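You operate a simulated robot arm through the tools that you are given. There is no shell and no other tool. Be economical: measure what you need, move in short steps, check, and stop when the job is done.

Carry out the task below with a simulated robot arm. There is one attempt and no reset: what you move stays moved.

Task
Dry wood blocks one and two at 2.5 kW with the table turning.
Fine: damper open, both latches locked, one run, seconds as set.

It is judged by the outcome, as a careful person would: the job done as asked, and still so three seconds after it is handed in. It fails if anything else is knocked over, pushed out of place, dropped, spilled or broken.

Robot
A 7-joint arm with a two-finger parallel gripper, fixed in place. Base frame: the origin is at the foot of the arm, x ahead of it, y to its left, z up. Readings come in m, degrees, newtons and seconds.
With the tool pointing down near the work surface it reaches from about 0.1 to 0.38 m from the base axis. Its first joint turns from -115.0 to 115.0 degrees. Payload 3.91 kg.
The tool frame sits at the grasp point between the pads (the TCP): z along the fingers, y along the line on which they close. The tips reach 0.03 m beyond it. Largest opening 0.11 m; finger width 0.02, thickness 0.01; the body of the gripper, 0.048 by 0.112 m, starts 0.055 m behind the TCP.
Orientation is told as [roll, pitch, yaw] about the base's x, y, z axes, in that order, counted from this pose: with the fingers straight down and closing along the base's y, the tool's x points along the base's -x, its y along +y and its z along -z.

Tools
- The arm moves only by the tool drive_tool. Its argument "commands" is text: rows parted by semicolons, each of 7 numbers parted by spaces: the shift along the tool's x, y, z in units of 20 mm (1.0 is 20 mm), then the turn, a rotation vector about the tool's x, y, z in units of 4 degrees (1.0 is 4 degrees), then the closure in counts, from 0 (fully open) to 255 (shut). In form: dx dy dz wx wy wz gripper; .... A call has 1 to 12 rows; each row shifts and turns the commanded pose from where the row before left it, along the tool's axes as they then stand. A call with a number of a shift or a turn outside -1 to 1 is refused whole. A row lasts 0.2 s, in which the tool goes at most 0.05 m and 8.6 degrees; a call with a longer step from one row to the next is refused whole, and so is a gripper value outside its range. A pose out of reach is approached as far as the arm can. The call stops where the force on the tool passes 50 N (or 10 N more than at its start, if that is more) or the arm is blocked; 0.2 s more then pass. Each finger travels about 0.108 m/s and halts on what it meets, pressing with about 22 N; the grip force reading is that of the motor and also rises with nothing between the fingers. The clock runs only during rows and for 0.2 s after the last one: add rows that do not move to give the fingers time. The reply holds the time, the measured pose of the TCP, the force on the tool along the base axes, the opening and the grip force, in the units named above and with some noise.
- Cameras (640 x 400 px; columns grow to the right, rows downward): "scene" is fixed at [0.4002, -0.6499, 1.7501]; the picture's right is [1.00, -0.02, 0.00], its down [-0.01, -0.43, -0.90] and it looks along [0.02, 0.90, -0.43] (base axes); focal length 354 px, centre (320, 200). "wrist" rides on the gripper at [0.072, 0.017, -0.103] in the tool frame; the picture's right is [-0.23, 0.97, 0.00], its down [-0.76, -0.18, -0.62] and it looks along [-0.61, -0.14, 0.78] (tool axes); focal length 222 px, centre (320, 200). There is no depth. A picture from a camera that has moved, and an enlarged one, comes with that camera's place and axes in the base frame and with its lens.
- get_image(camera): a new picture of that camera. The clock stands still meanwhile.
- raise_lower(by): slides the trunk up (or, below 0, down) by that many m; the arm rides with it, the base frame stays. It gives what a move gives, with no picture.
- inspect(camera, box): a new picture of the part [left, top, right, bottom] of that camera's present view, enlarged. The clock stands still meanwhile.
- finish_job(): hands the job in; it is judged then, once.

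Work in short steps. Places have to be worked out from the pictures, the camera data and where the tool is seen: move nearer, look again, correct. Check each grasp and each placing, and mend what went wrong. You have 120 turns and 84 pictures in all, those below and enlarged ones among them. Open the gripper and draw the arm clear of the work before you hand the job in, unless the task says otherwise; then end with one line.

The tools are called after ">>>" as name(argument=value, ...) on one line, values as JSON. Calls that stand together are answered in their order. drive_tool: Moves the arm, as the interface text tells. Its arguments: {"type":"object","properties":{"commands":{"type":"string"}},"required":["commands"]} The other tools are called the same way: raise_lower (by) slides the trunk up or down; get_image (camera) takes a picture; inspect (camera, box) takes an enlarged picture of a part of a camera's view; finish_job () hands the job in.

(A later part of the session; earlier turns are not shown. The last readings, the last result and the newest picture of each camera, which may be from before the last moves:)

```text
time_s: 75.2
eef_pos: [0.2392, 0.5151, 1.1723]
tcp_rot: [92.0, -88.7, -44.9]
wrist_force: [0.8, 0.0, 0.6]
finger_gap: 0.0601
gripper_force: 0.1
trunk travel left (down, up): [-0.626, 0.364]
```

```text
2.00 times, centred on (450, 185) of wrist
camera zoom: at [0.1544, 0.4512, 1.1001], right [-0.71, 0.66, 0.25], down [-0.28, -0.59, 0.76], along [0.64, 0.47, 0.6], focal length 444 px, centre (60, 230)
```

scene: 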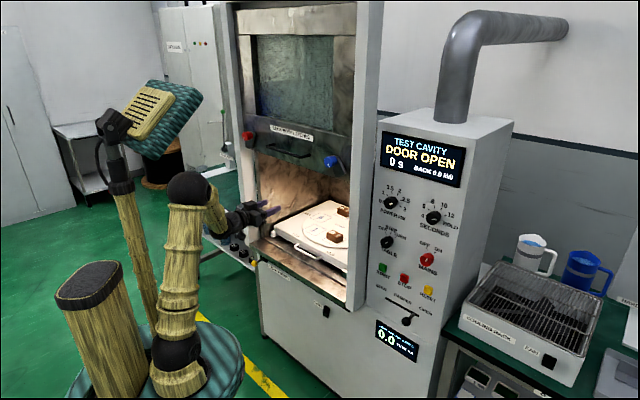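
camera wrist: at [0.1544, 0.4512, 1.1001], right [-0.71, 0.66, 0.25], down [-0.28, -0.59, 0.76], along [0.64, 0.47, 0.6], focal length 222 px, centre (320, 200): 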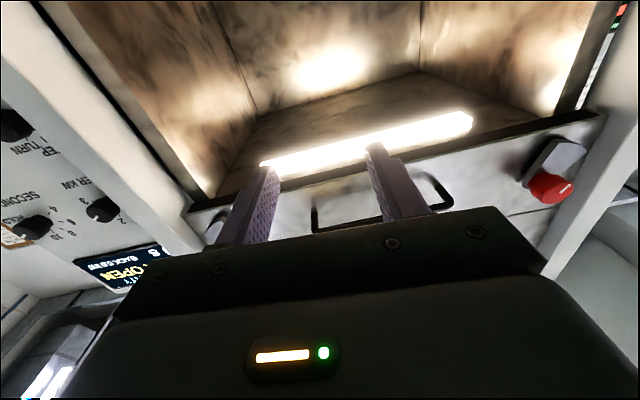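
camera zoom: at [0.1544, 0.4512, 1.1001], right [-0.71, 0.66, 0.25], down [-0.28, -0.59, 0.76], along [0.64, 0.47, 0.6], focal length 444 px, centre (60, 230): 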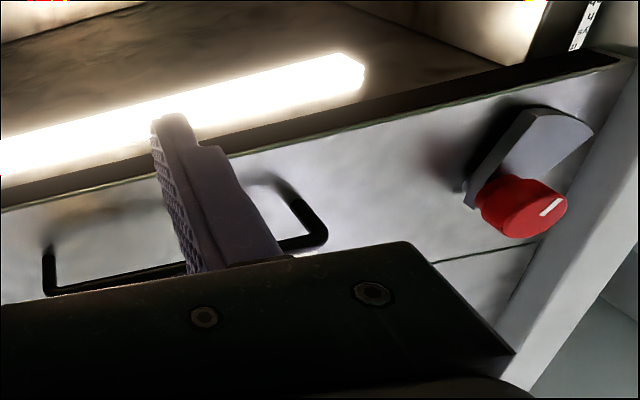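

The handle bar runs u≈-0.35…-0.15 at n≈0.664, z≈1.336. I'll raise the trunk, roll 90° so the fingers close vertically, and center on the bar.

>>> raise_lower(by=0.164)

>>> drive_tool(commands="0 0.6 0 0 0 1 116;0 0.6 0 0 0 1 116;0 0.6 0 0 0 1 116;0 0.6 0 0 0 1 116;0 0 0 0 0 1 116;0 0 0 0 0 1 116;0 0 0 0 0 1 116;0 0 0 0 0 1 116;0 0 0 0 0 1 116;0 0 0 0 0 1 116;0 0 0 0 0 1 116;0 0 0 0 0 1 116")

>>> drive_tool(commands="0 0 0 0 0 1 116;0 0 0 0 0 1 116;0 0 0 0 0 1 116;0 0 0 0 0 1 116;0 0 0 0 0 1 116;0 0 0 0 0 1 116;0 0 0 0 0 1 116;0 0 0 0 0 1 116;0 0 0 0 0 1 116;0 0 0 0 0 1 116;0 0 0 0 0 0.5 116")

>>> get_image(camera="wrist")

```text
time_s: 77.0
eef_pos: [0.2395, 0.516, 1.3363]
tcp_rot: [88.7, -88.8, -41.3]
wrist_force: [-0.4, 0.3, 0.1]
finger_gap: 0.06
gripper_force: 0.0
trunk travel left (down, up): [-0.79, 0.2]
```

```text
time_s: 79.6
eef_pos: [0.2056, 0.5473, 1.3412]
tcp_rot: [89.9, -40.6, -42.5]
wrist_force: [1.1, 0.0, -0.5]
finger_gap: 0.0601
gripper_force: 0.1
trunk travel left (down, up): [-0.79, 0.2]
```

```text
time_s: 82.0
eef_pos: [0.205, 0.5457, 1.35]
tcp_rot: [89.5, 1.0, -42.6]
wrist_force: [-0.8, 0.0, -0.2]
finger_gap: 0.06
gripper_force: 0.1
out of reach, approached as far as the arm can: row 11
trunk travel left (down, up): [-0.79, 0.2]
```

```text
46 pictures are left
camera wrist: at [0.0814, 0.5179, 1.3695], right [0.19, -0.16, 0.97], down [0.14, -0.97, -0.19], along [0.97, 0.17, -0.16], focal length 222 px, centre (320, 200)
```

wrist: 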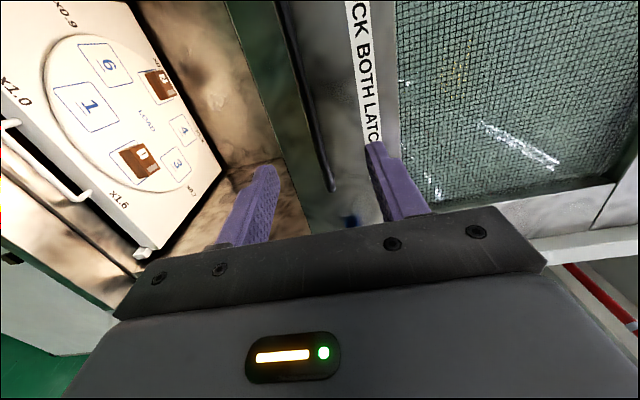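

The bar lines up just below the tool axis. I'll drop 5 mm, advance onto it and grip.

>>> drive_tool(commands="0 -0.3 0.8 0 0 0 116;0 0 0.8 0 0 0 116;0 0 0.8 0 0 0 116;0 0 0.8 0 0 0 116;0 0 0.8 0 0 0 116;0 0 0.8 0 0 0 116;0 0 0.8 0 0 0 116")

>>> get_image(camera="wrist")

```text
time_s: 83.6
eef_pos: [0.2818, 0.6276, 1.3581]
tcp_rot: [89.4, 1.1, -42.4]
wrist_force: [0.0, -0.8, -0.4]
finger_gap: 0.06
gripper_force: 0.0
out of reach, approached as far as the arm can: row 1, 4
trunk travel left (down, up): [-0.79, 0.2]
```

```text
45 pictures are left
camera wrist: at [0.1582, 0.5996, 1.3768], right [0.19, -0.16, 0.97], down [0.14, -0.97, -0.19], along [0.97, 0.17, -0.16], focal length 222 px, centre (320, 200)
```

wrist: 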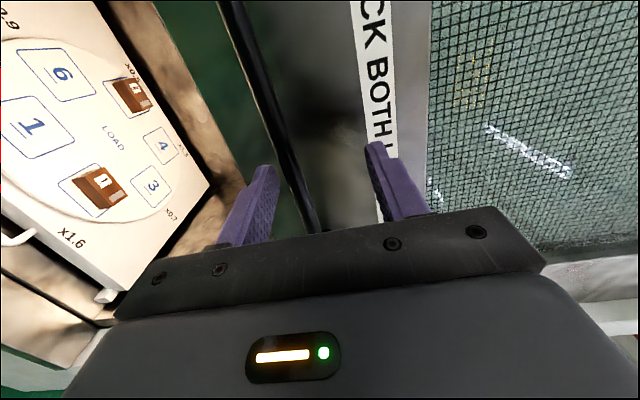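

The tool is about 15 mm high and near its roll limit. I'll lower the trunk 15 mm, back the roll off 8°, advance 15 mm and grip.

>>> raise_lower(by=-0.015)

>>> drive_tool(commands="0 0 0 0 0 -1 116;0 0 0 0 0 -1 116;0 0 0.4 0 0 0 116;0 0 0.4 0 0 0 116;0 0 0 0 0 0 255;0 0 0 0 0 0 255;0 0 0 0 0 0 255;0 0 0 0 0 0 255")

>>> get_image(camera="wrist")

```text
time_s: 84.3
eef_pos: [0.281, 0.6261, 1.3433]
tcp_rot: [89.5, 1.1, -42.4]
wrist_force: [0.4, -0.1, -0.1]
finger_gap: 0.06
gripper_force: 0.1
trunk travel left (down, up): [-0.775, 0.215]
```

```text
time_s: 86.1
eef_pos: [0.2931, 0.6383, 1.3415]
tcp_rot: [89.4, -6.9, -42.4]
wrist_force: [0.6, -0.2, -3.2]
finger_gap: 0.0139
gripper_force: 45.0
trunk travel left (down, up): [-0.775, 0.215]
```

```text
44 pictures are left
camera wrist: at [0.1682, 0.6118, 1.3513], right [0.09, -0.07, 0.99], down [0.15, -0.99, -0.08], along [0.98, 0.16, -0.08], focal length 222 px, centre (320, 200)
```

wrist: 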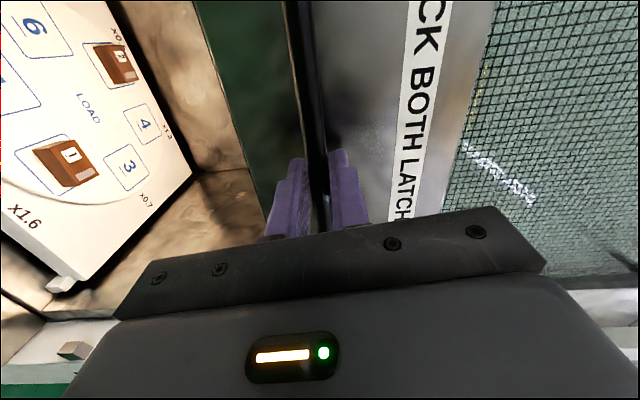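

Gripped (14 mm). I'll lower with the trunk in steps.

>>> raise_lower(by=-0.1)

>>> get_image(camera="scene")

```text
time_s: 87.4
eef_pos: [0.2935, 0.6385, 1.2404]
tcp_rot: [89.3, -7.0, -42.4]
wrist_force: [2.0, -1.9, -3.5]
finger_gap: 0.0142
gripper_force: 45.3
trunk travel left (down, up): [-0.675, 0.315]
```

```text
43 pictures are left
```

scene: 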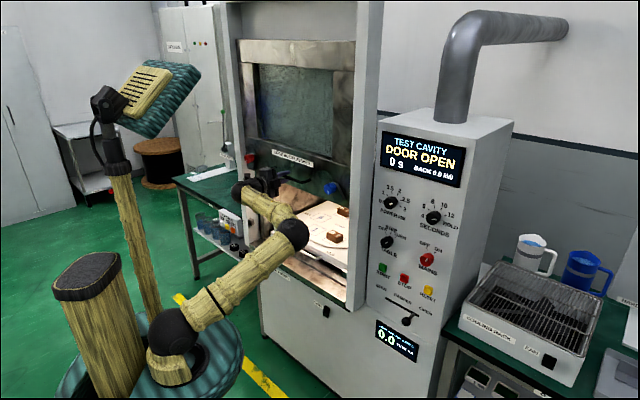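

>>> raise_lower(by=-0.2)

>>> get_image(camera="scene")

```text
time_s: 89.6
eef_pos: [0.2925, 0.6384, 1.041]
tcp_rot: [89.3, -6.9, -42.5]
wrist_force: [2.5, -0.9, -2.2]
finger_gap: 0.0144
gripper_force: 45.2
trunk travel left (down, up): [-0.475, 0.515]
```

```text
42 pictures are left
```

scene: 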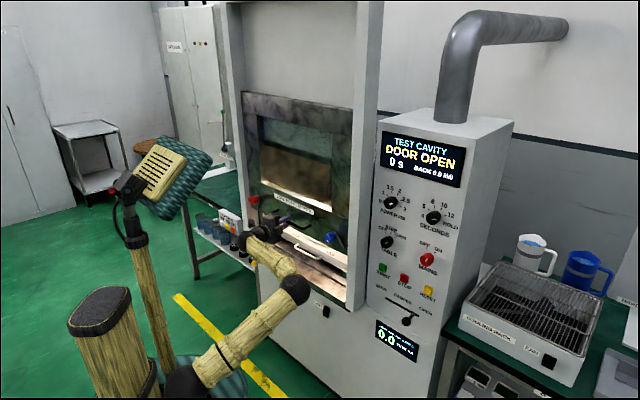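

>>> raise_lower(by=-0.06)

>>> inspect(camera="scene", box=[220, 180, 380, 300])

```text
time_s: 90.6
eef_pos: [0.2927, 0.6384, 0.9802]
tcp_rot: [89.3, -7.1, -42.3]
wrist_force: [4.2, -1.1, -3.6]
finger_gap: 0.0142
gripper_force: 44.9
trunk travel left (down, up): [-0.415, 0.575]
```

```text
3.33 times, centred on (300, 240) of scene
camera zoom: at [0.4002, -0.6499, 1.7501], right [1.0, -0.02, 0.0], down [-0.01, -0.43, -0.9], along [0.02, 0.9, -0.43], focal length 1182 px, centre (387, 67)
```

zoom: 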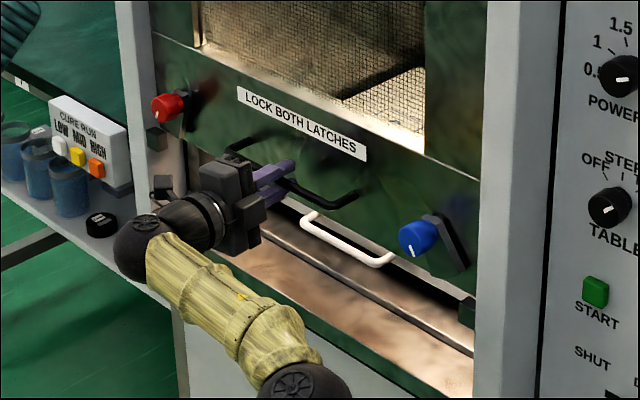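

The tray handle sits behind the door plane (n≈0.79), so the way is clear. I'll keep lowering gently with force-limited moves.

>>> drive_tool(commands="0 -0.5 0 0 0 0 255;0 -0.5 0 0 0 0 255;0 -0.5 0 0 0 0 255;0 -0.5 0 0 0 0 255;0 -0.5 0 0 0 0 255;0 -0.5 0 0 0 0 255")

>>> inspect(camera="scene", box=[220, 200, 380, 300])

```text
time_s: 92.0
eef_pos: [0.2933, 0.639, 0.9347]
tcp_rot: [88.8, -7.3, -41.8]
wrist_force: [-11.7, 27.5, 1.4]
finger_gap: 0.0145
gripper_force: 45.5
out of reach, approached as far as the arm can: row 5, 6
trunk travel left (down, up): [-0.415, 0.575]
```

```text
4.00 times, centred on (300, 250) of scene
camera zoom: at [0.4002, -0.6499, 1.7501], right [1.0, -0.02, 0.0], down [-0.01, -0.43, -0.9], along [0.02, 0.9, -0.43], focal length 1418 px, centre (400, 0)
```

zoom: 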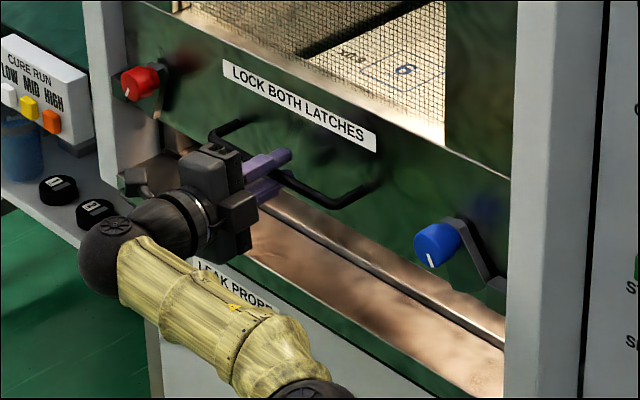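

>>> raise_lower(by=-0.02)

>>> inspect(camera="scene", box=[230, 110, 486, 280])

```text
time_s: 92.6
eef_pos: [0.2929, 0.6377, 0.9154]
tcp_rot: [88.6, -7.4, -41.9]
wrist_force: [-16.4, 22.5, -3.1]
finger_gap: 0.0143
gripper_force: 45.2
trunk travel left (down, up): [-0.395, 0.595]
```

```text
2.35 times, centred on (358, 195) of scene
camera zoom: at [0.4002, -0.6499, 1.7501], right [1.0, -0.02, 0.0], down [-0.01, -0.43, -0.9], along [0.02, 0.9, -0.43], focal length 834 px, centre (231, 212)
```

zoom: 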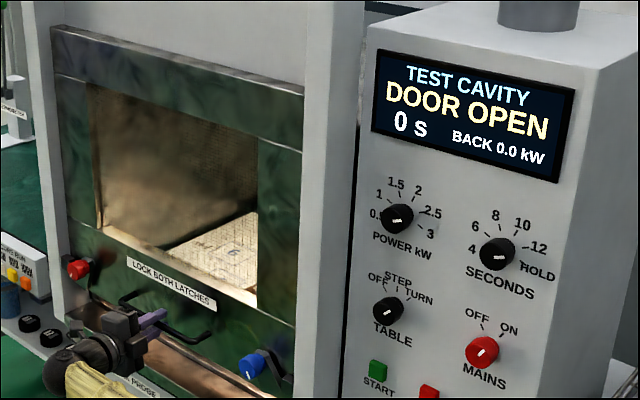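

>>> raise_lower(by=-0.025)

>>> inspect(camera="scene", box=[230, 110, 486, 280])

```text
time_s: 93.3
eef_pos: [0.294, 0.6369, 0.8903]
tcp_rot: [88.6, -7.3, -42.1]
wrist_force: [-18.5, 19.9, -2.2]
finger_gap: 0.0146
gripper_force: 45.2
trunk travel left (down, up): [-0.37, 0.62]
```

```text
2.35 times, centred on (358, 195) of scene
camera zoom: at [0.4002, -0.6499, 1.7501], right [1.0, -0.02, 0.0], down [-0.01, -0.43, -0.9], along [0.02, 0.9, -0.43], focal length 834 px, centre (231, 212)
```

zoom: 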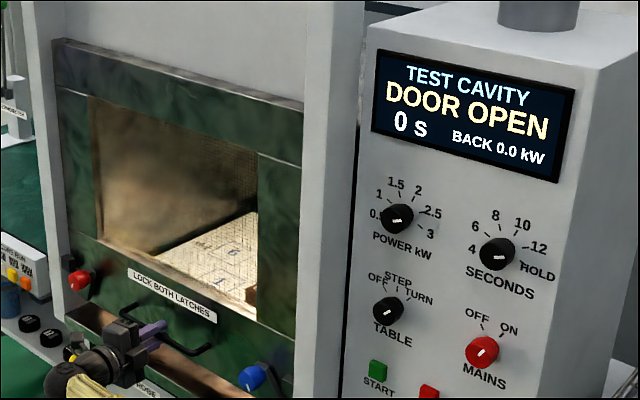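

I'll check clearance around the leak probe before going further.

>>> inspect(camera="scene", box=[210, 210, 338, 290])

>>> get_image(camera="wrist")

```text
5.00 times, centred on (274, 250) of scene
camera zoom: at [0.4002, -0.6499, 1.7501], right [1.0, -0.02, 0.0], down [-0.01, -0.43, -0.9], along [0.02, 0.9, -0.43], focal length 1773 px, centre (550, -50)
```

zoom: 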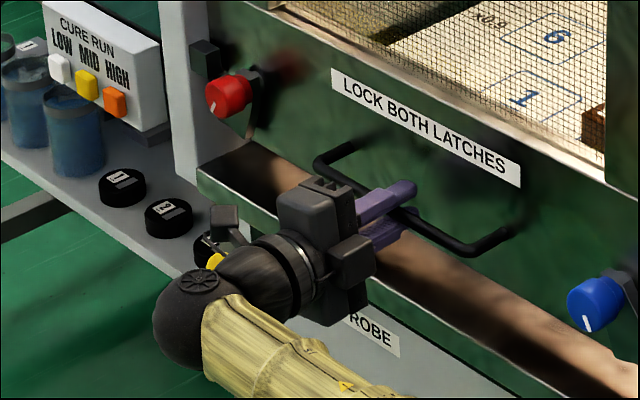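

```text
36 pictures are left
camera wrist: at [0.1688, 0.6101, 0.9003], right [0.09, -0.05, 0.99], down [0.16, -0.99, -0.07], along [0.98, 0.16, -0.08], focal length 222 px, centre (320, 200)
```

wrist: 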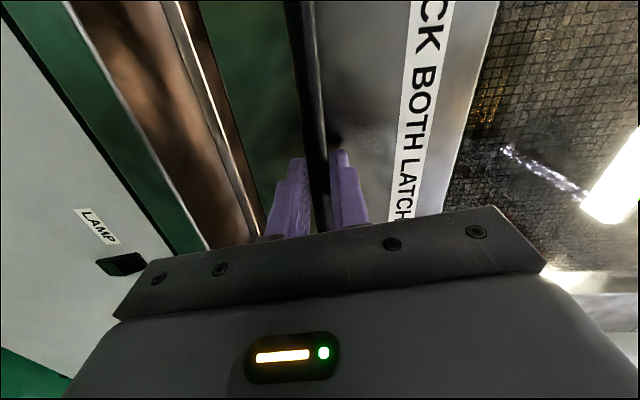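

The leak probe is well below the arm (z≈0.65–0.7), so it's clear. I'll keep lowering.

>>> raise_lower(by=-0.02)

>>> raise_lower(by=-0.015)

>>> inspect(camera="scene", box=[230, 110, 486, 280])

```text
time_s: 94.0
eef_pos: [0.2926, 0.6369, 0.87]
tcp_rot: [88.7, -7.3, -42.0]
wrist_force: [-19.2, 18.0, -4.2]
finger_gap: 0.0145
gripper_force: 44.5
trunk travel left (down, up): [-0.35, 0.64]
```

```text
time_s: 94.7
eef_pos: [0.2939, 0.6361, 0.8548]
tcp_rot: [88.6, -7.4, -42.0]
wrist_force: [-23.0, 11.0, -12.5]
finger_gap: 0.0147
gripper_force: 44.7
trunk travel left (down, up): [-0.335, 0.655]
```

```text
2.35 times, centred on (358, 195) of scene
camera zoom: at [0.4002, -0.6499, 1.7501], right [1.0, -0.02, 0.0], down [-0.01, -0.43, -0.9], along [0.02, 0.9, -0.43], focal length 834 px, centre (231, 212)
```

zoom: 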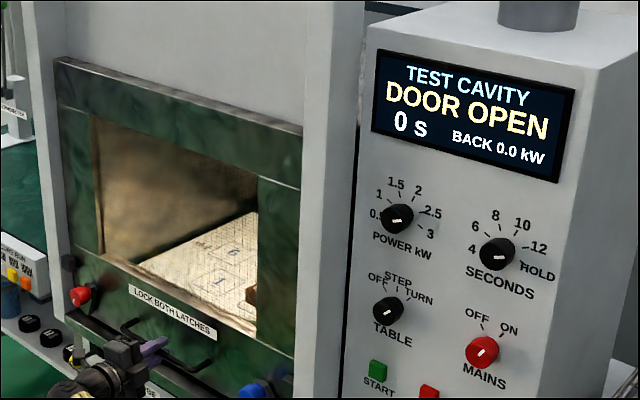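

>>> raise_lower(by=-0.015)

>>> raise_lower(by=-0.01)

>>> inspect(camera="scene", box=[230, 130, 486, 290])

```text
time_s: 95.3
eef_pos: [0.2955, 0.6355, 0.8507]
tcp_rot: [89.7, -7.0, -42.4]
wrist_force: [-8.3, 29.8, 36.4]
finger_gap: 0.0143
gripper_force: 44.8
trunk travel left (down, up): [-0.32, 0.67]
```

```text
time_s: 95.6
eef_pos: [0.2957, 0.6343, 0.8506]
tcp_rot: [89.8, -6.7, -42.3]
wrist_force: [-3.6, -6.5, 6.0]
finger_gap: 0.014
gripper_force: 45.0
trunk travel left (down, up): [-0.317, 0.673]
stopped: the force on the tool passed its limit (the readings are from after the stop); the commanded pose is now the measured one
```

```text
2.50 times, centred on (358, 210) of scene
camera zoom: at [0.4002, -0.6499, 1.7501], right [1.0, -0.02, 0.0], down [-0.01, -0.43, -0.9], along [0.02, 0.9, -0.43], focal length 886 px, centre (225, 175)
```

zoom: 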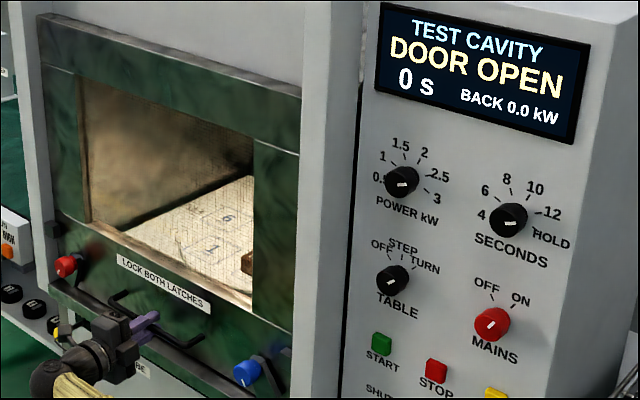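

The door reached its lower stop (handle z=0.851). I'll release, back away, and study the latches.

>>> drive_tool(commands="0 0 0 0 0 0 150;0 0 0 0 0 0 150;0 0 -0.7 0 0 0 150;0 0 -0.7 0 0 0 150;0 0 -0.7 0 0 0 150;0 0 -0.7 0 0 0 150;0 0 -0.7 0 0 0 150;0 0 -0.7 0 0 0 150")

>>> get_image(camera="wrist")

>>> inspect(camera="scene", box=[220, 200, 380, 300])

```text
time_s: 97.4
eef_pos: [0.24, 0.5727, 0.8481]
tcp_rot: [90.0, -6.7, -42.3]
wrist_force: [-0.3, 0.2, -0.2]
finger_gap: 0.0455
gripper_force: 0.1
trunk travel left (down, up): [-0.317, 0.673]
```

```text
33 pictures are left
camera wrist: at [0.1147, 0.5461, 0.8562], right [0.08, -0.07, 0.99], down [0.15, -0.98, -0.08], along [0.98, 0.16, -0.07], focal length 222 px, centre (320, 200)
```

wrist: 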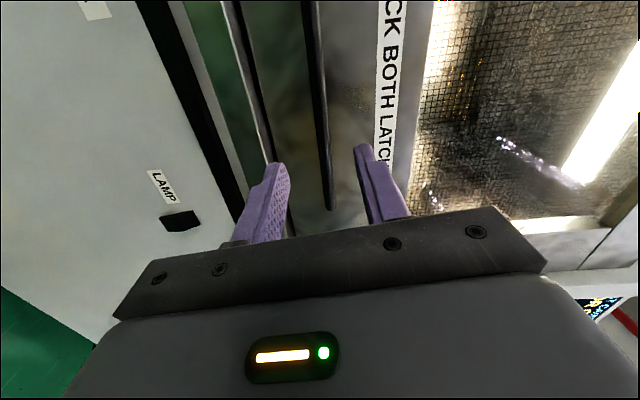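

```text
4.00 times, centred on (300, 250) of scene
camera zoom: at [0.4002, -0.6499, 1.7501], right [1.0, -0.02, 0.0], down [-0.01, -0.43, -0.9], along [0.02, 0.9, -0.43], focal length 1418 px, centre (400, 0)
```

zoom: 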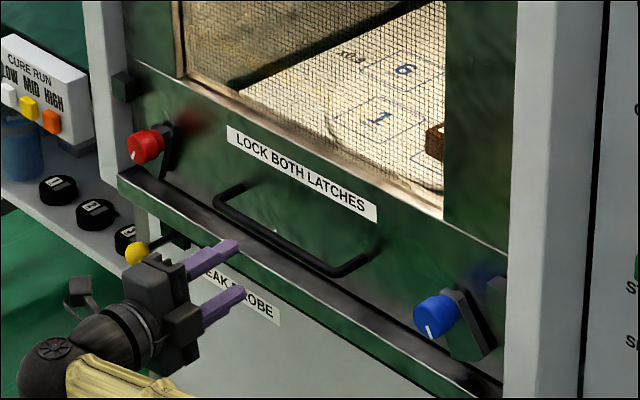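

The door is flush with the sill. The catches on the posts sit above and outboard of the knobs, while the latch plates point down and outward. I'll roll back and move right to view the blue latch.

>>> drive_tool(commands="-0.7 0 -0.5 0 0 -1 116;-0.7 0 -0.5 0 0 -1 116;-0.7 0 0 0 0 -1 116;-0.7 0 0 0 0 -1 116;-0.7 0 0 0 0 -1 116;0 0 0 0 0 -1 116;0 0 0 0 0 -1 116;0 0 0 0 0 -1 116;0 0 0 0 0 -1 116;0 0 0 0 0 -1 116;0 0 0 0 0 -1 116")

>>> drive_tool(commands="0 0 0 0 0 -1 116;0 0 0 0 0 -1 116;0 0 0 0 0 -1 116;0 0 0 0 0 -1 116;0 0 0 0 0 -1 116;0 0 0 0 0 -1 116;0 0 0 0 0 -1 116;0 0 0 0 0 -1 116;0 0 0 0 0 -1 116;0 0 0 0 0 -0.3 116")

>>> get_image(camera="wrist")

```text
time_s: 99.8
eef_pos: [0.2763, 0.5138, 0.8644]
tcp_rot: [89.7, -51.0, -42.3]
wrist_force: [0.2, -1.1, -0.4]
finger_gap: 0.06
gripper_force: 0.1
trunk travel left (down, up): [-0.317, 0.673]
```

```text
time_s: 102.0
eef_pos: [0.2761, 0.512, 0.8647]
tcp_rot: [88.0, -88.2, -40.5]
wrist_force: [-0.6, -0.5, 0.0]
finger_gap: 0.0602
gripper_force: 0.0
trunk travel left (down, up): [-0.317, 0.673]
```

```text
31 pictures are left
camera wrist: at [0.1918, 0.4485, 0.7937], right [-0.71, 0.65, 0.26], down [-0.27, -0.6, 0.76], along [0.65, 0.47, 0.6], focal length 222 px, centre (320, 200)
```

wrist: 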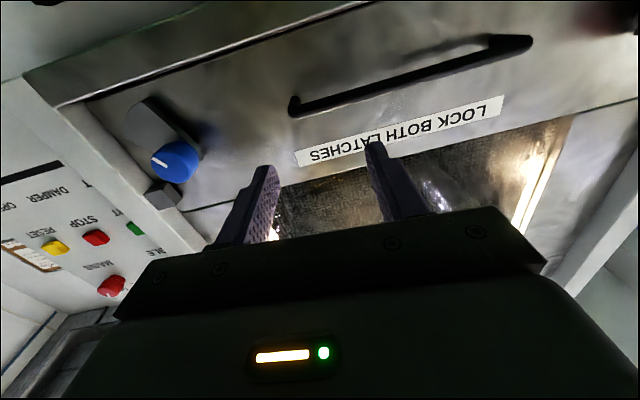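

>>> inspect(camera="wrist", box=[80, 70, 240, 230])

```text
2.50 times, centred on (160, 150) of wrist
camera zoom: at [0.1918, 0.4485, 0.7937], right [-0.71, 0.65, 0.26], down [-0.27, -0.6, 0.76], along [0.65, 0.47, 0.6], focal length 555 px, centre (720, 325)
```

zoom: 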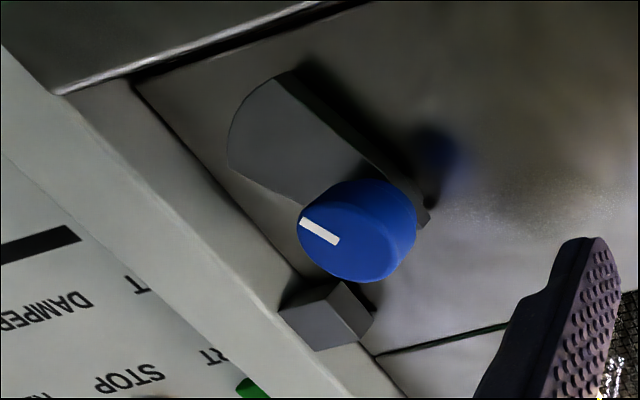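

The blue knob face is at (u -0.012, n 0.664, z 0.864). Its plate points down-right and the catch is up-right, so it needs about 90° counter-clockwise. I'll move over, fixing the small yaw error, with a +45° pre-roll.

>>> drive_tool(commands="0 -0.97 0 0.5 0 0 93;0 -0.97 0 0 0 0 93;0 -0.97 0 0 0 0 93;0 -0.97 0 0 0 0 93;0 -0.97 0 0 0 0 93;0 -0.97 0 0 0 0 93;0 -0.97 0 0 0 0 93;0 -0.97 0 0 0 0 93")

>>> drive_tool(commands="0 0 0 0 0 1 93;0 0 0 0 0 1 93;0 0 0 0 0 1 93;0 0 0 0 0 1 93;0 0 0 0 0 1 93;0 0 0 0 0 1 93;0 0 0 0 0 1 93;0 0 0 0 0 1 93;0 0 0 0 0 1 93;0 0 0 0 0 1 93;0 0 0 0 0 1 93")

>>> get_image(camera="wrist")

```text
time_s: 103.8
eef_pos: [0.3858, 0.4059, 0.8604]
tcp_rot: [85.0, -88.0, -39.4]
wrist_force: [0.0, 0.4, 0.2]
finger_gap: 0.0699
gripper_force: 0.0
trunk travel left (down, up): [-0.317, 0.673]
```

```text
time_s: 106.2
eef_pos: [0.3865, 0.4054, 0.8602]
tcp_rot: [89.8, -43.9, -44.2]
wrist_force: [-0.3, 0.7, 0.5]
finger_gap: 0.0697
gripper_force: 0.1
trunk travel left (down, up): [-0.317, 0.673]
```

```text
29 pictures are left
camera wrist: at [0.2678, 0.3758, 0.822], right [-0.36, 0.36, 0.86], down [0.04, -0.91, 0.4], along [0.93, 0.18, 0.32], focal length 222 px, centre (320, 200)
```

wrist: 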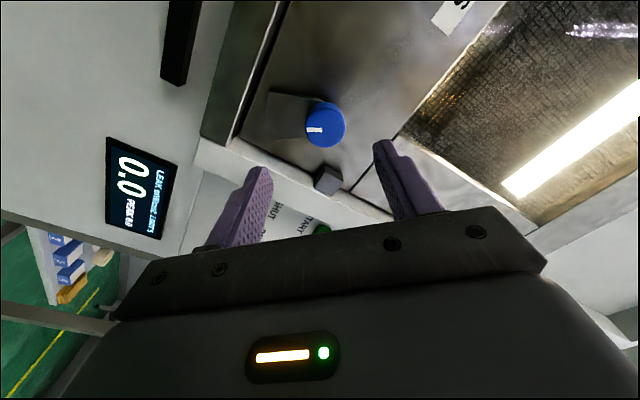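

Nearly on axis. I'll shift 4 mm, advance to n≈0.65 and grip.

>>> drive_tool(commands="0 0.2 0.9 0 0 0 93;0 0 0.9 0 0 0 93;0 0 0.9 0 0 0 93;0 0 0.9 0 0 0 93;0 0 0.9 0 0 0 93;0 0 0 0 0 0 255;0 0 0 0 0 0 255;0 0 0 0 0 0 255")

>>> get_image(camera="wrist")

```text
time_s: 108.0
eef_pos: [0.447, 0.4721, 0.8625]
tcp_rot: [89.8, -44.0, -44.3]
wrist_force: [2.5, 4.6, 3.1]
finger_gap: 0.0373
gripper_force: 45.1
trunk travel left (down, up): [-0.317, 0.673]
```

```text
28 pictures are left
camera wrist: at [0.3289, 0.4417, 0.8251], right [-0.36, 0.36, 0.86], down [0.04, -0.91, 0.4], along [0.93, 0.18, 0.32], focal length 222 px, centre (320, 200)
```

wrist: 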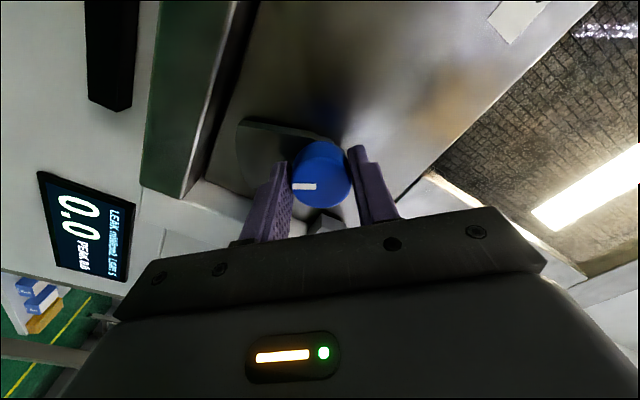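

Good grip. Turning counter-clockwise 48° first.

>>> drive_tool(commands="0 0 0 0 0 -1 255;0 0 0 0 0 -1 255;0 0 0 0 0 -1 255;0 0 0 0 0 -1 255;0 0 0 0 0 -1 255;0 0 0 0 0 -1 255;0 0 0 0 0 -1 255;0 0 0 0 0 -1 255;0 0 0 0 0 -1 255;0 0 0 0 0 -1 255;0 0 0 0 0 -1 255;0 0 0 0 0 -1 255")

>>> get_image(camera="wrist")

```text
time_s: 110.6
eef_pos: [0.449, 0.4691, 0.8629]
tcp_rot: [-84.7, -88.0, 130.1]
wrist_force: [3.6, -10.3, -0.1]
finger_gap: 0.0374
gripper_force: 44.6
trunk travel left (down, up): [-0.317, 0.673]
```

```text
27 pictures are left
camera wrist: at [0.3655, 0.4056, 0.7897], right [-0.7, 0.69, 0.19], down [-0.33, -0.55, 0.77], along [0.64, 0.48, 0.61], focal length 222 px, centre (320, 200)
```

wrist: 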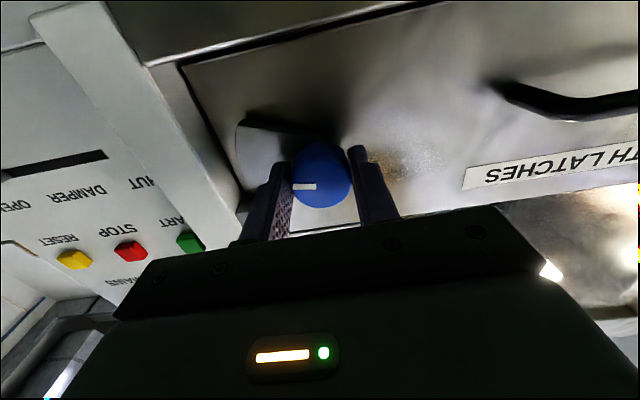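

It's turning, with the plate now about horizontal. Continuing to about 90°.

>>> drive_tool(commands="0 0 0 0 0 -1 255;0 0 0 0 0 -1 255;0 0 0 0 0 -1 255;0 0 0 0 0 -1 255;0 0 0 0 0 -1 255;0 0 0 0 0 -1 255;0 0 0 0 0 -1 255;0 0 0 0 0 -1 255;0 0 0 0 0 -1 255;0 0 0 0 0 -1 255;0 0 0 0 0 -0.5 255")

>>> get_image(camera="wrist")

```text
time_s: 113.0
eef_pos: [0.4506, 0.4689, 0.8633]
tcp_rot: [-90.0, -46.1, 135.5]
wrist_force: [13.9, -15.4, 5.9]
finger_gap: 0.0374
gripper_force: 44.9
trunk travel left (down, up): [-0.317, 0.673]
```

```text
26 pictures are left
camera wrist: at [0.4041, 0.368, 0.799], right [-0.61, 0.6, -0.51], down [-0.72, -0.16, 0.67], along [0.32, 0.78, 0.54], focal length 222 px, centre (320, 200)
```

wrist: 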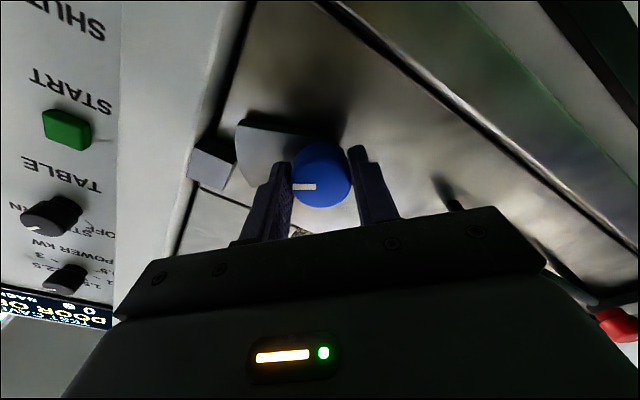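

Zooming to see how the plate sits relative to the catch.

>>> inspect(camera="wrist", box=[170, 90, 370, 230])

```text
2.86 times, centred on (270, 160) of wrist
camera zoom: at [0.4041, 0.368, 0.799], right [-0.61, 0.6, -0.51], down [-0.72, -0.16, 0.67], along [0.32, 0.78, 0.54], focal length 635 px, centre (463, 314)
```

zoom: 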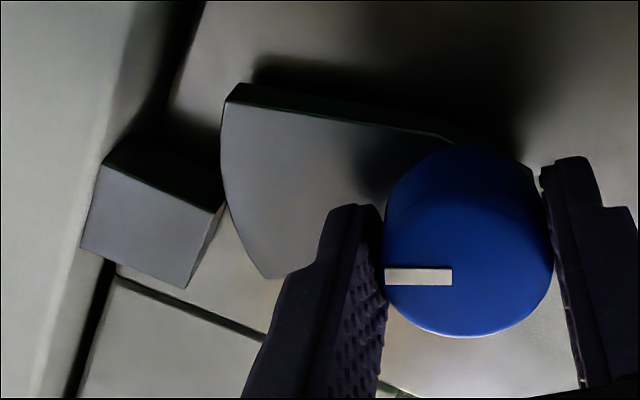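

>>> inspect(camera="scene", box=[240, 130, 496, 290])

>>> drive_tool(commands="0 0 0 0 0 -1 255;0 0 0 0 0 -1 255;0 0 0 0 0 -1 255")

>>> inspect(camera="wrist", box=[170, 90, 370, 230])

```text
2.50 times, centred on (368, 210) of scene
camera zoom: at [0.4002, -0.6499, 1.7501], right [1.0, -0.02, 0.0], down [-0.01, -0.43, -0.9], along [0.02, 0.9, -0.43], focal length 886 px, centre (200, 175)
```

zoom: 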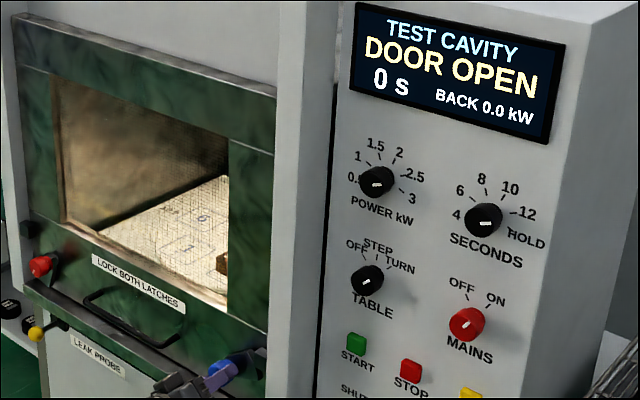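

```text
time_s: 113.8
eef_pos: [0.4489, 0.47, 0.8647]
tcp_rot: [-90.2, -34.0, 135.5]
wrist_force: [16.6, -7.4, 14.3]
finger_gap: 0.0377
gripper_force: 45.0
trunk travel left (down, up): [-0.317, 0.673]
```

```text
2.86 times, centred on (270, 160) of wrist
camera zoom: at [0.412, 0.36, 0.8096], right [-0.52, 0.52, -0.68], down [-0.82, -0.07, 0.57], along [0.25, 0.85, 0.46], focal length 635 px, centre (463, 314)
```

zoom: 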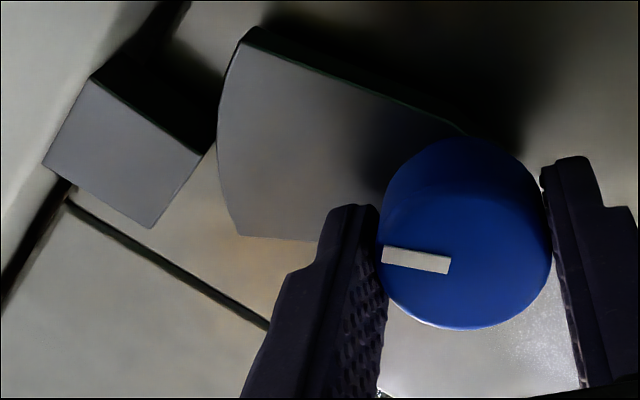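

The knob is at its stop at 90° (the fingers slipped on it), so blue is locked. I'll release, back off and head for red.

>>> drive_tool(commands="0 0 0 0 0 0 93;0 0 0 0 0 0 93;0 0 -0.7 0 0 0 93;0 0 -1 0 0 0 93;0 0 -1 0 0 0 93;0 0 -1 0 0 0 93;0 0 -1 0 0 0 93")

>>> drive_tool(commands="0 0 0 0 0 1 93;0 0 0 0 0 1 93;0 0 0 0 0 1 93;0 0 0 0 0 1 93;0 0 0 0 0 1 93;0 0 0 0 0 1 93;0 0 0 0 0 1 93;0 0 0 0 0 1 93;0 0 0 0 0 1 93;0 0 0 0 0 1 93;0 0 0 0 0 1 93;0 0 0 0 0 1 93")

>>> drive_tool(commands="0 1 0 0 0 0.5 93;0 1 0 0 0 0.5 93;0 1 0 0 0 0.5 93;0 1 0 0 0 0.5 93;0 1 0 0 0 0 93;0 1 0 0 0 0 93;0 1 0 0 0 0 93;0 1 0 0 0 0 93;0 1 0 0 0 0 93;0 1 0 0 0 0 93;0 1 0 0 0 0 93;0 1 0 0 0 0 93")

>>> get_image(camera="wrist")

```text
time_s: 115.4
eef_pos: [0.3837, 0.4046, 0.8627]
tcp_rot: [-89.8, -34.0, 135.4]
wrist_force: [1.2, -0.3, 0.3]
finger_gap: 0.0698
gripper_force: 0.1
trunk travel left (down, up): [-0.317, 0.673]
```

```text
time_s: 118.0
eef_pos: [0.3821, 0.404, 0.8628]
tcp_rot: [-88.8, -82.1, 134.5]
wrist_force: [-0.5, 0.2, -0.2]
finger_gap: 0.0698
gripper_force: 0.0
trunk travel left (down, up): [-0.317, 0.673]
```

```text
time_s: 120.6
eef_pos: [0.2136, 0.5722, 0.8568]
tcp_rot: [-1.7, -89.8, 47.3]
wrist_force: [-0.1, 0.1, -0.8]
finger_gap: 0.0698
gripper_force: 0.1
trunk travel left (down, up): [-0.317, 0.673]
```

```text
22 pictures are left
camera wrist: at [0.1273, 0.5097, 0.784], right [-0.69, 0.68, 0.23], down [-0.31, -0.57, 0.76], along [0.65, 0.46, 0.6], focal length 222 px, centre (320, 200)
```

wrist: 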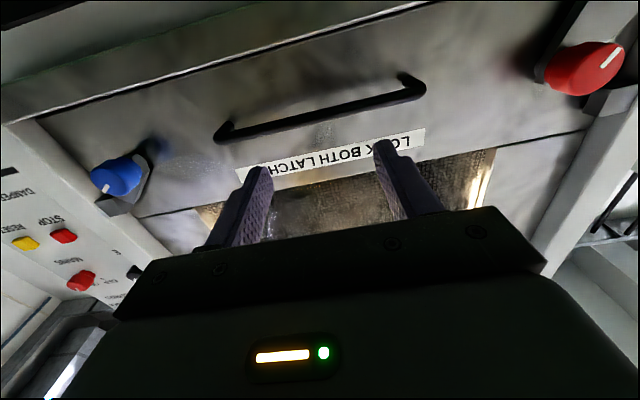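

Blue stays locked. Red should be near u≈-0.487, z≈0.864. I'll move left 0.233 and pre-roll -45°, since it turns clockwise.

>>> drive_tool(commands="-0.03 0.97 0 0 0 0 93;-0.03 0.97 0 0 0 0 93;-0.03 0.97 0 0 0 0 93;-0.03 0.97 0 0 0 0 93;-0.03 0.97 0 0 0 0 93;-0.03 0.97 0 0 0 0 93;-0.03 0.97 0 0 0 0 93;-0.03 0.97 0 0 0 0 93;-0.03 0.97 0 0 0 0 93;-0.03 0.97 0 0 0 0 93;-0.03 0.97 0 0 0 0 93;-0.03 0.97 0 0 0 0 93")

>>> drive_tool(commands="0 0 0 0 0 -1 93;0 0 0 0 0 -1 93;0 0 0 0 0 -1 93;0 0 0 0 0 -1 93;0 0 0 0 0 -1 93;0 0 0 0 0 -1 93;0 0 0 0 0 -1 93;0 0 0 0 0 -1 93;0 0 0 0 0 -1 93;0 0 0 0 0 -1 93;0 0 0 0 0 -1 93")

>>> get_image(camera="wrist")

```text
time_s: 123.2
eef_pos: [0.0445, 0.735, 0.8624]
tcp_rot: [-9.3, -89.8, 54.9]
wrist_force: [0.4, -0.3, 0.0]
finger_gap: 0.0699
gripper_force: 0.1
trunk travel left (down, up): [-0.317, 0.673]
```

```text
time_s: 125.6
eef_pos: [0.0463, 0.7343, 0.864]
tcp_rot: [-89.7, -45.9, 135.4]
wrist_force: [-0.4, 0.7, -0.6]
finger_gap: 0.0701
gripper_force: 0.1
trunk travel left (down, up): [-0.317, 0.673]
```

```text
21 pictures are left
camera wrist: at [-0.0006, 0.6332, 0.8], right [-0.61, 0.6, -0.51], down [-0.72, -0.16, 0.67], along [0.32, 0.78, 0.53], focal length 222 px, centre (320, 200)
```

wrist: 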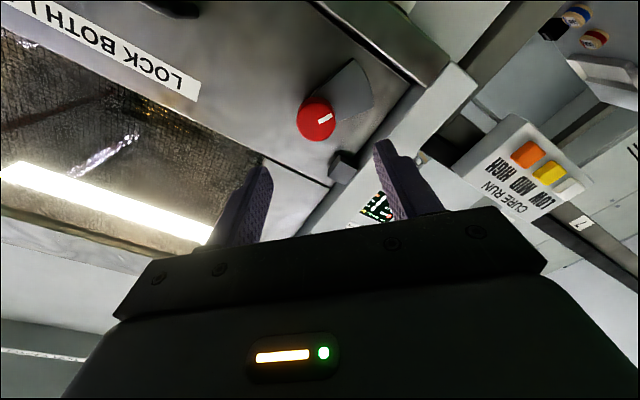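

Aligned. I'll shift 4 mm, advance 98 mm and grip.

>>> drive_tool(commands="0 -0.2 0.9 0 0 0 93;0 0 1 0 0 0 93;0 0 1 0 0 0 93;0 0 1 0 0 0 93;0 0 1 0 0 0 93;0 0 0 0 0 0 255;0 0 0 0 0 0 255;0 0 0 0 0 0 255")

>>> get_image(camera="wrist")

```text
time_s: 127.4
eef_pos: [0.1161, 0.8005, 0.8642]
tcp_rot: [-90.0, -46.1, 135.4]
wrist_force: [9.2, 0.9, 12.0]
finger_gap: 0.0374
gripper_force: 44.5
trunk travel left (down, up): [-0.317, 0.673]
```

```text
20 pictures are left
camera wrist: at [0.0703, 0.7006, 0.8001], right [-0.61, 0.6, -0.51], down [-0.72, -0.16, 0.67], along [0.32, 0.78, 0.54], focal length 222 px, centre (320, 200)
```

wrist: 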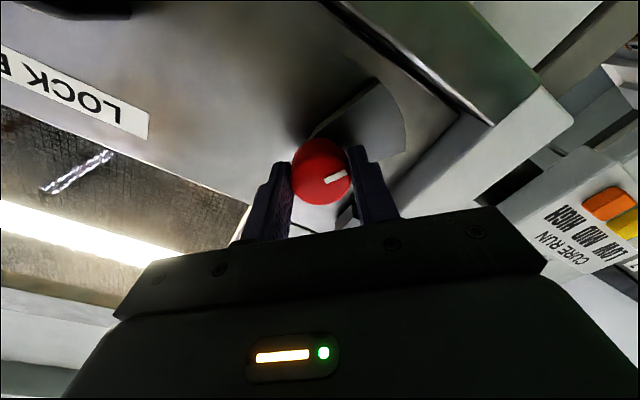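

Gripped. Turning clockwise.

>>> drive_tool(commands="0 0 0 0 0 1 255;0 0 0 0 0 1 255;0 0 0 0 0 1 255;0 0 0 0 0 1 255;0 0 0 0 0 1 255;0 0 0 0 0 1 255;0 0 0 0 0 1 255;0 0 0 0 0 1 255;0 0 0 0 0 1 255;0 0 0 0 0 1 255;0 0 0 0 0 1 255;0 0 0 0 0 1 255")

>>> drive_tool(commands="0 0 0 0 0 1 255;0 0 0 0 0 1 255;0 0 0 0 0 1 255;0 0 0 0 0 1 255;0 0 0 0 0 1 255;0 0 0 0 0 1 255;0 0 0 0 0 1 255;0 0 0 0 0 1 255;0 0 0 0 0 1 255;0 0 0 0 0 1 255;0 0 0 0 0 0.5 255")

>>> get_image(camera="wrist")

```text
time_s: 130.0
eef_pos: [0.1156, 0.8016, 0.8658]
tcp_rot: [88.0, -85.8, -42.5]
wrist_force: [6.6, -15.5, -7.0]
finger_gap: 0.0373
gripper_force: 44.9
trunk travel left (down, up): [-0.317, 0.673]
```

```text
time_s: 132.4
eef_pos: [0.1166, 0.8029, 0.8649]
tcp_rot: [89.7, -44.1, -44.2]
wrist_force: [4.7, 2.6, -0.4]
finger_gap: 0.0373
gripper_force: 45.2
trunk travel left (down, up): [-0.317, 0.673]
```

```text
19 pictures are left
camera wrist: at [-0.0031, 0.7723, 0.8266], right [-0.37, 0.36, 0.86], down [0.04, -0.91, 0.4], along [0.93, 0.19, 0.32], focal length 222 px, centre (320, 200)
```

wrist: 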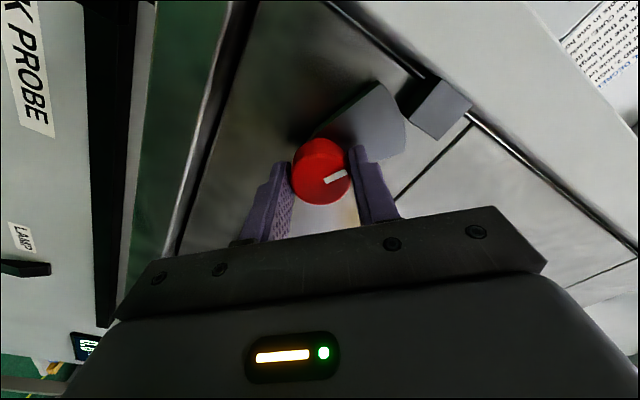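

It turned 90°; I'll go a bit further to find the stop.

>>> drive_tool(commands="0 0 0 0 0 1 255;0 0 0 0 0 1 255;0 0 0 0 0 1 255;0 0 0 0 0 1 255")

>>> get_image(camera="wrist")

>>> inspect(camera="scene", box=[240, 130, 496, 290])

```text
time_s: 133.4
eef_pos: [0.1161, 0.8027, 0.8644]
tcp_rot: [89.8, -28.0, -44.4]
wrist_force: [0.9, -0.1, -2.2]
finger_gap: 0.0373
gripper_force: 44.8
trunk travel left (down, up): [-0.317, 0.673]
```

```text
18 pictures are left
camera wrist: at [-0.0092, 0.7785, 0.8464], right [-0.18, 0.18, 0.97], down [0.11, -0.97, 0.2], along [0.98, 0.14, 0.16], focal length 222 px, centre (320, 200)
```

wrist: 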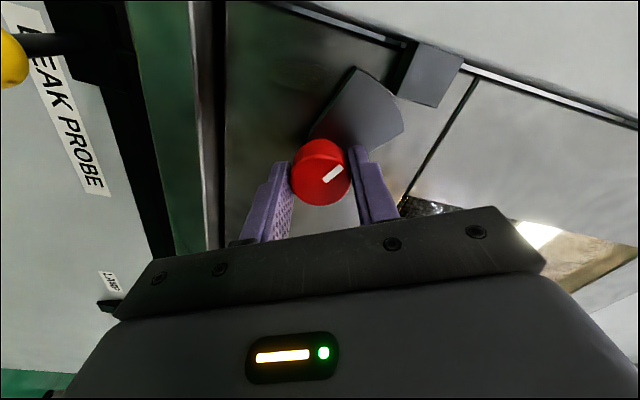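

```text
2.50 times, centred on (368, 210) of scene
camera zoom: at [0.4002, -0.6499, 1.7501], right [1.0, -0.02, 0.0], down [-0.01, -0.43, -0.9], along [0.02, 0.9, -0.43], focal length 886 px, centre (200, 175)
```

zoom: 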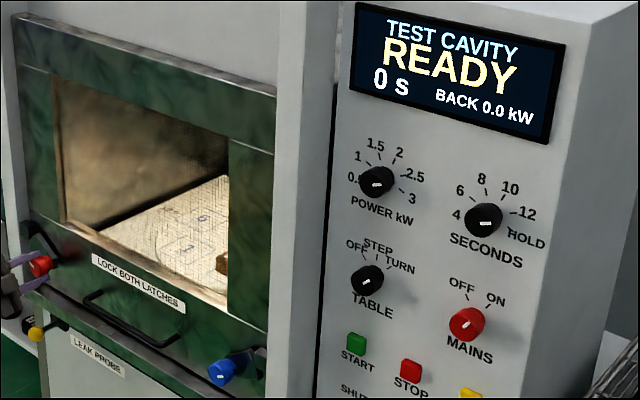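

READY: both latches are locked. I'll release, back off and travel right towards START (u≈0.178, z≈0.98).

>>> drive_tool(commands="0 0 0 0 0 0 93;0 0 0 0 0 0 93;0 0 -0.7 0 0 0 93;0 0 -1 0 0 0 93;0 0 -1 0 0 0 93;0 0 -1 0 0 0 93;0 0 -1 0 0 0 93")

>>> drive_tool(commands="0 0 0 0 0 -1 255;0 0 0 0 0 -1 255;0 0 0 0 0 -1 255;0 0 0 0 0 -1 255;0 0 0 0 0 -1 255;0 0 0 0 0 -1 255;0 0 0 0 0 -1 255;0 0 0 0 0 -1 255;0 0 0 0 0 -1 255;0 0 0 0 0 -1 255;0 0 0 0 0 -1 255;0 0 0 0 0 -1 255")

>>> drive_tool(commands="0 -1 0 0 0 -1 255;0 -1 0 0 0 -1 255;0 -1 0 0 0 -1 255;0 -1 0 0 0 -0.4 255;0 -1 0 0 0 0 255;0 -1 0 0 0 0 255;0 -1 0 0 0 0 255;0 -1 0 0 0 0 255;0 -1 0 0 0 0 255;0 -1 0 0 0 0 255;0 -1 0 0 0 0 255;0 -1 0 0 0 0 255")

>>> drive_tool(commands="0 -1 0 0 0 0 255;0 -1 0 0 0 0 255;0 -1 0 0 0 0 255;0 -1 0 0 0 0 255;0 -1 0 0 0 0 255;0 -1 0 0 0 0 255;0 -1 0 0 0 0 255;0 -1 0 0 0 0 255;0 -1 0 0 0 0 255;0 -1 0 0 0 0 255;0 -1 0 0 0 0 255;0 -1 0 0 0 0 255")

>>> raise_lower(by=0.117)

>>> drive_tool(commands="0 -1 0 0 0 0 255;0 -1 0 0 0 0 255;0 -1 0 0 0 0 255;0 -1 0 0 0 0 255;0 -1 0 0 0 0 255;0 -1 0 0 0 0 255;0 -1 0 0 0 0 255;0 -1 0 0 0 0 255")

```text
time_s: 135.0
eef_pos: [0.1048, 0.7646, 0.8716]
tcp_rot: [89.5, -29.1, -49.2]
wrist_force: [0.0, 0.1, 0.1]
finger_gap: 0.0699
gripper_force: 0.1
out of reach, approached as far as the arm can: row 4, 5, 6, 7
trunk travel left (down, up): [-0.317, 0.673]
```

```text
time_s: 137.6
eef_pos: [0.1036, 0.7638, 0.8814]
tcp_rot: [89.3, -76.3, -48.3]
wrist_force: [0.0, 0.3, 0.7]
finger_gap: 0.0002
gripper_force: 21.5
trunk travel left (down, up): [-0.317, 0.673]
```

```text
time_s: 140.2
eef_pos: [0.2152, 0.5972, 0.8716]
tcp_rot: [71.5, -89.7, -25.9]
wrist_force: [0.0, 0.3, 0.4]
finger_gap: 0.0
gripper_force: 22.3
trunk travel left (down, up): [-0.317, 0.673]
```

```text
time_s: 142.8
eef_pos: [0.3828, 0.4295, 0.8691]
tcp_rot: [66.1, -89.7, -20.5]
wrist_force: [0.4, -0.1, 0.4]
finger_gap: 0.0001
gripper_force: 21.9
trunk travel left (down, up): [-0.317, 0.673]
```

```text
time_s: 144.3
eef_pos: [0.3829, 0.427, 0.9859]
tcp_rot: [67.2, -89.5, -21.5]
wrist_force: [-0.3, 0.3, 0.4]
finger_gap: 0.0
gripper_force: 22.6
trunk travel left (down, up): [-0.434, 0.556]
```

```text
time_s: 146.1
eef_pos: [0.496, 0.3153, 0.9858]
tcp_rot: [66.1, -89.6, -20.7]
wrist_force: [0.1, 0.3, 0.3]
finger_gap: 0.0
gripper_force: 22.0
trunk travel left (down, up): [-0.434, 0.556]
```

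>>> drive_tool(commands="0 -0.85 0 0 0 0 255;0 -0.85 0 0 0 0 255;0 -0.8 0 0 0 0 255")

>>> get_image(camera="wrist")

>>> inspect(camera="scene", box=[240, 130, 496, 330])

```text
time_s: 146.9
eef_pos: [0.5319, 0.2811, 0.9853]
tcp_rot: [67.7, -89.7, -22.3]
wrist_force: [1.1, 0.1, 0.5]
finger_gap: 0.0002
gripper_force: 21.6
trunk travel left (down, up): [-0.434, 0.556]
```

```text
16 pictures are left
camera wrist: at [0.4475, 0.2184, 0.9133], right [-0.69, 0.68, 0.23], down [-0.3, -0.57, 0.76], along [0.65, 0.46, 0.6], focal length 222 px, centre (320, 200)
```

wrist: 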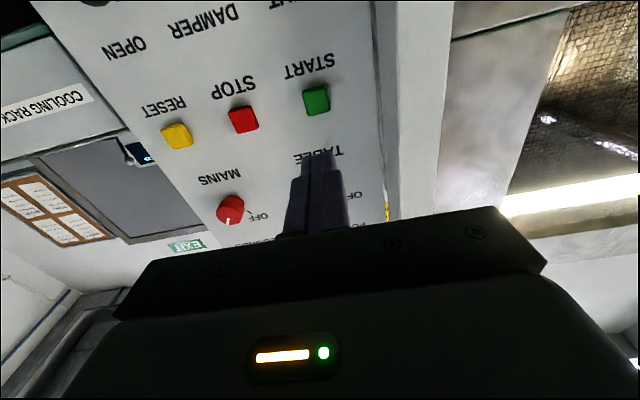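

```text
2.00 times, centred on (368, 230) of scene
camera zoom: at [0.4002, -0.6499, 1.7501], right [1.0, -0.02, 0.0], down [-0.01, -0.43, -0.9], along [0.02, 0.9, -0.43], focal length 709 px, centre (224, 140)
```

zoom: 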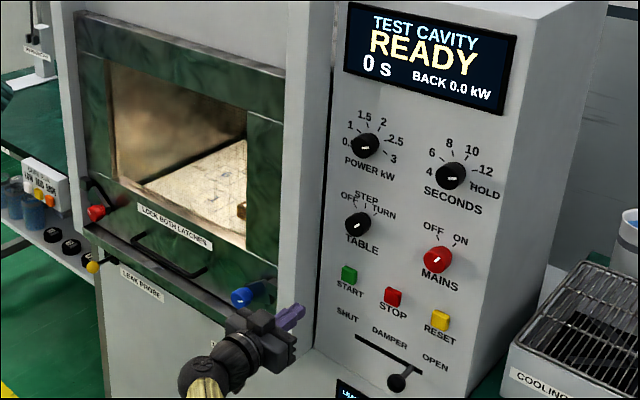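

START sits slightly right of and below the axis (u≈0.181, z≈0.977). I'll correct and approach to just short of it.

>>> drive_tool(commands="0.4 -0.2 0 0 0 0 255;0 0 1 0 0 0 255;0 0 1 0 0 0 255;0 0 1 0 0 0 255;0 0 1 0 0 0 255;0 0 0.8 0 0 0 255")

>>> get_image(camera="wrist")

```text
time_s: 148.3
eef_pos: [0.6032, 0.3466, 0.979]
tcp_rot: [68.8, -89.6, -23.1]
wrist_force: [-0.3, 0.3, 0.2]
finger_gap: 0.0002
gripper_force: 22.3
trunk travel left (down, up): [-0.434, 0.556]
```

```text
14 pictures are left
camera wrist: at [0.5175, 0.2845, 0.9073], right [-0.69, 0.68, 0.23], down [-0.3, -0.57, 0.76], along [0.65, 0.46, 0.6], focal length 222 px, centre (320, 200)
```

wrist: 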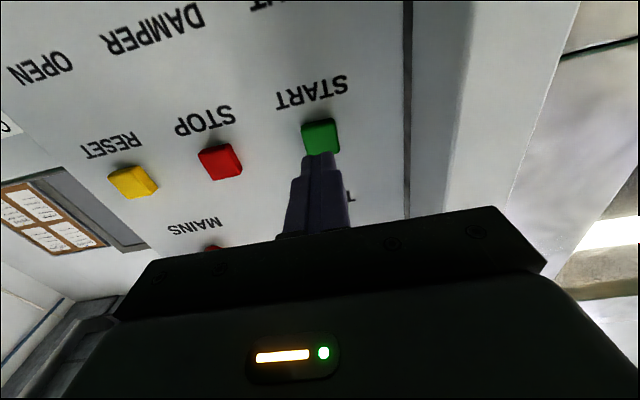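

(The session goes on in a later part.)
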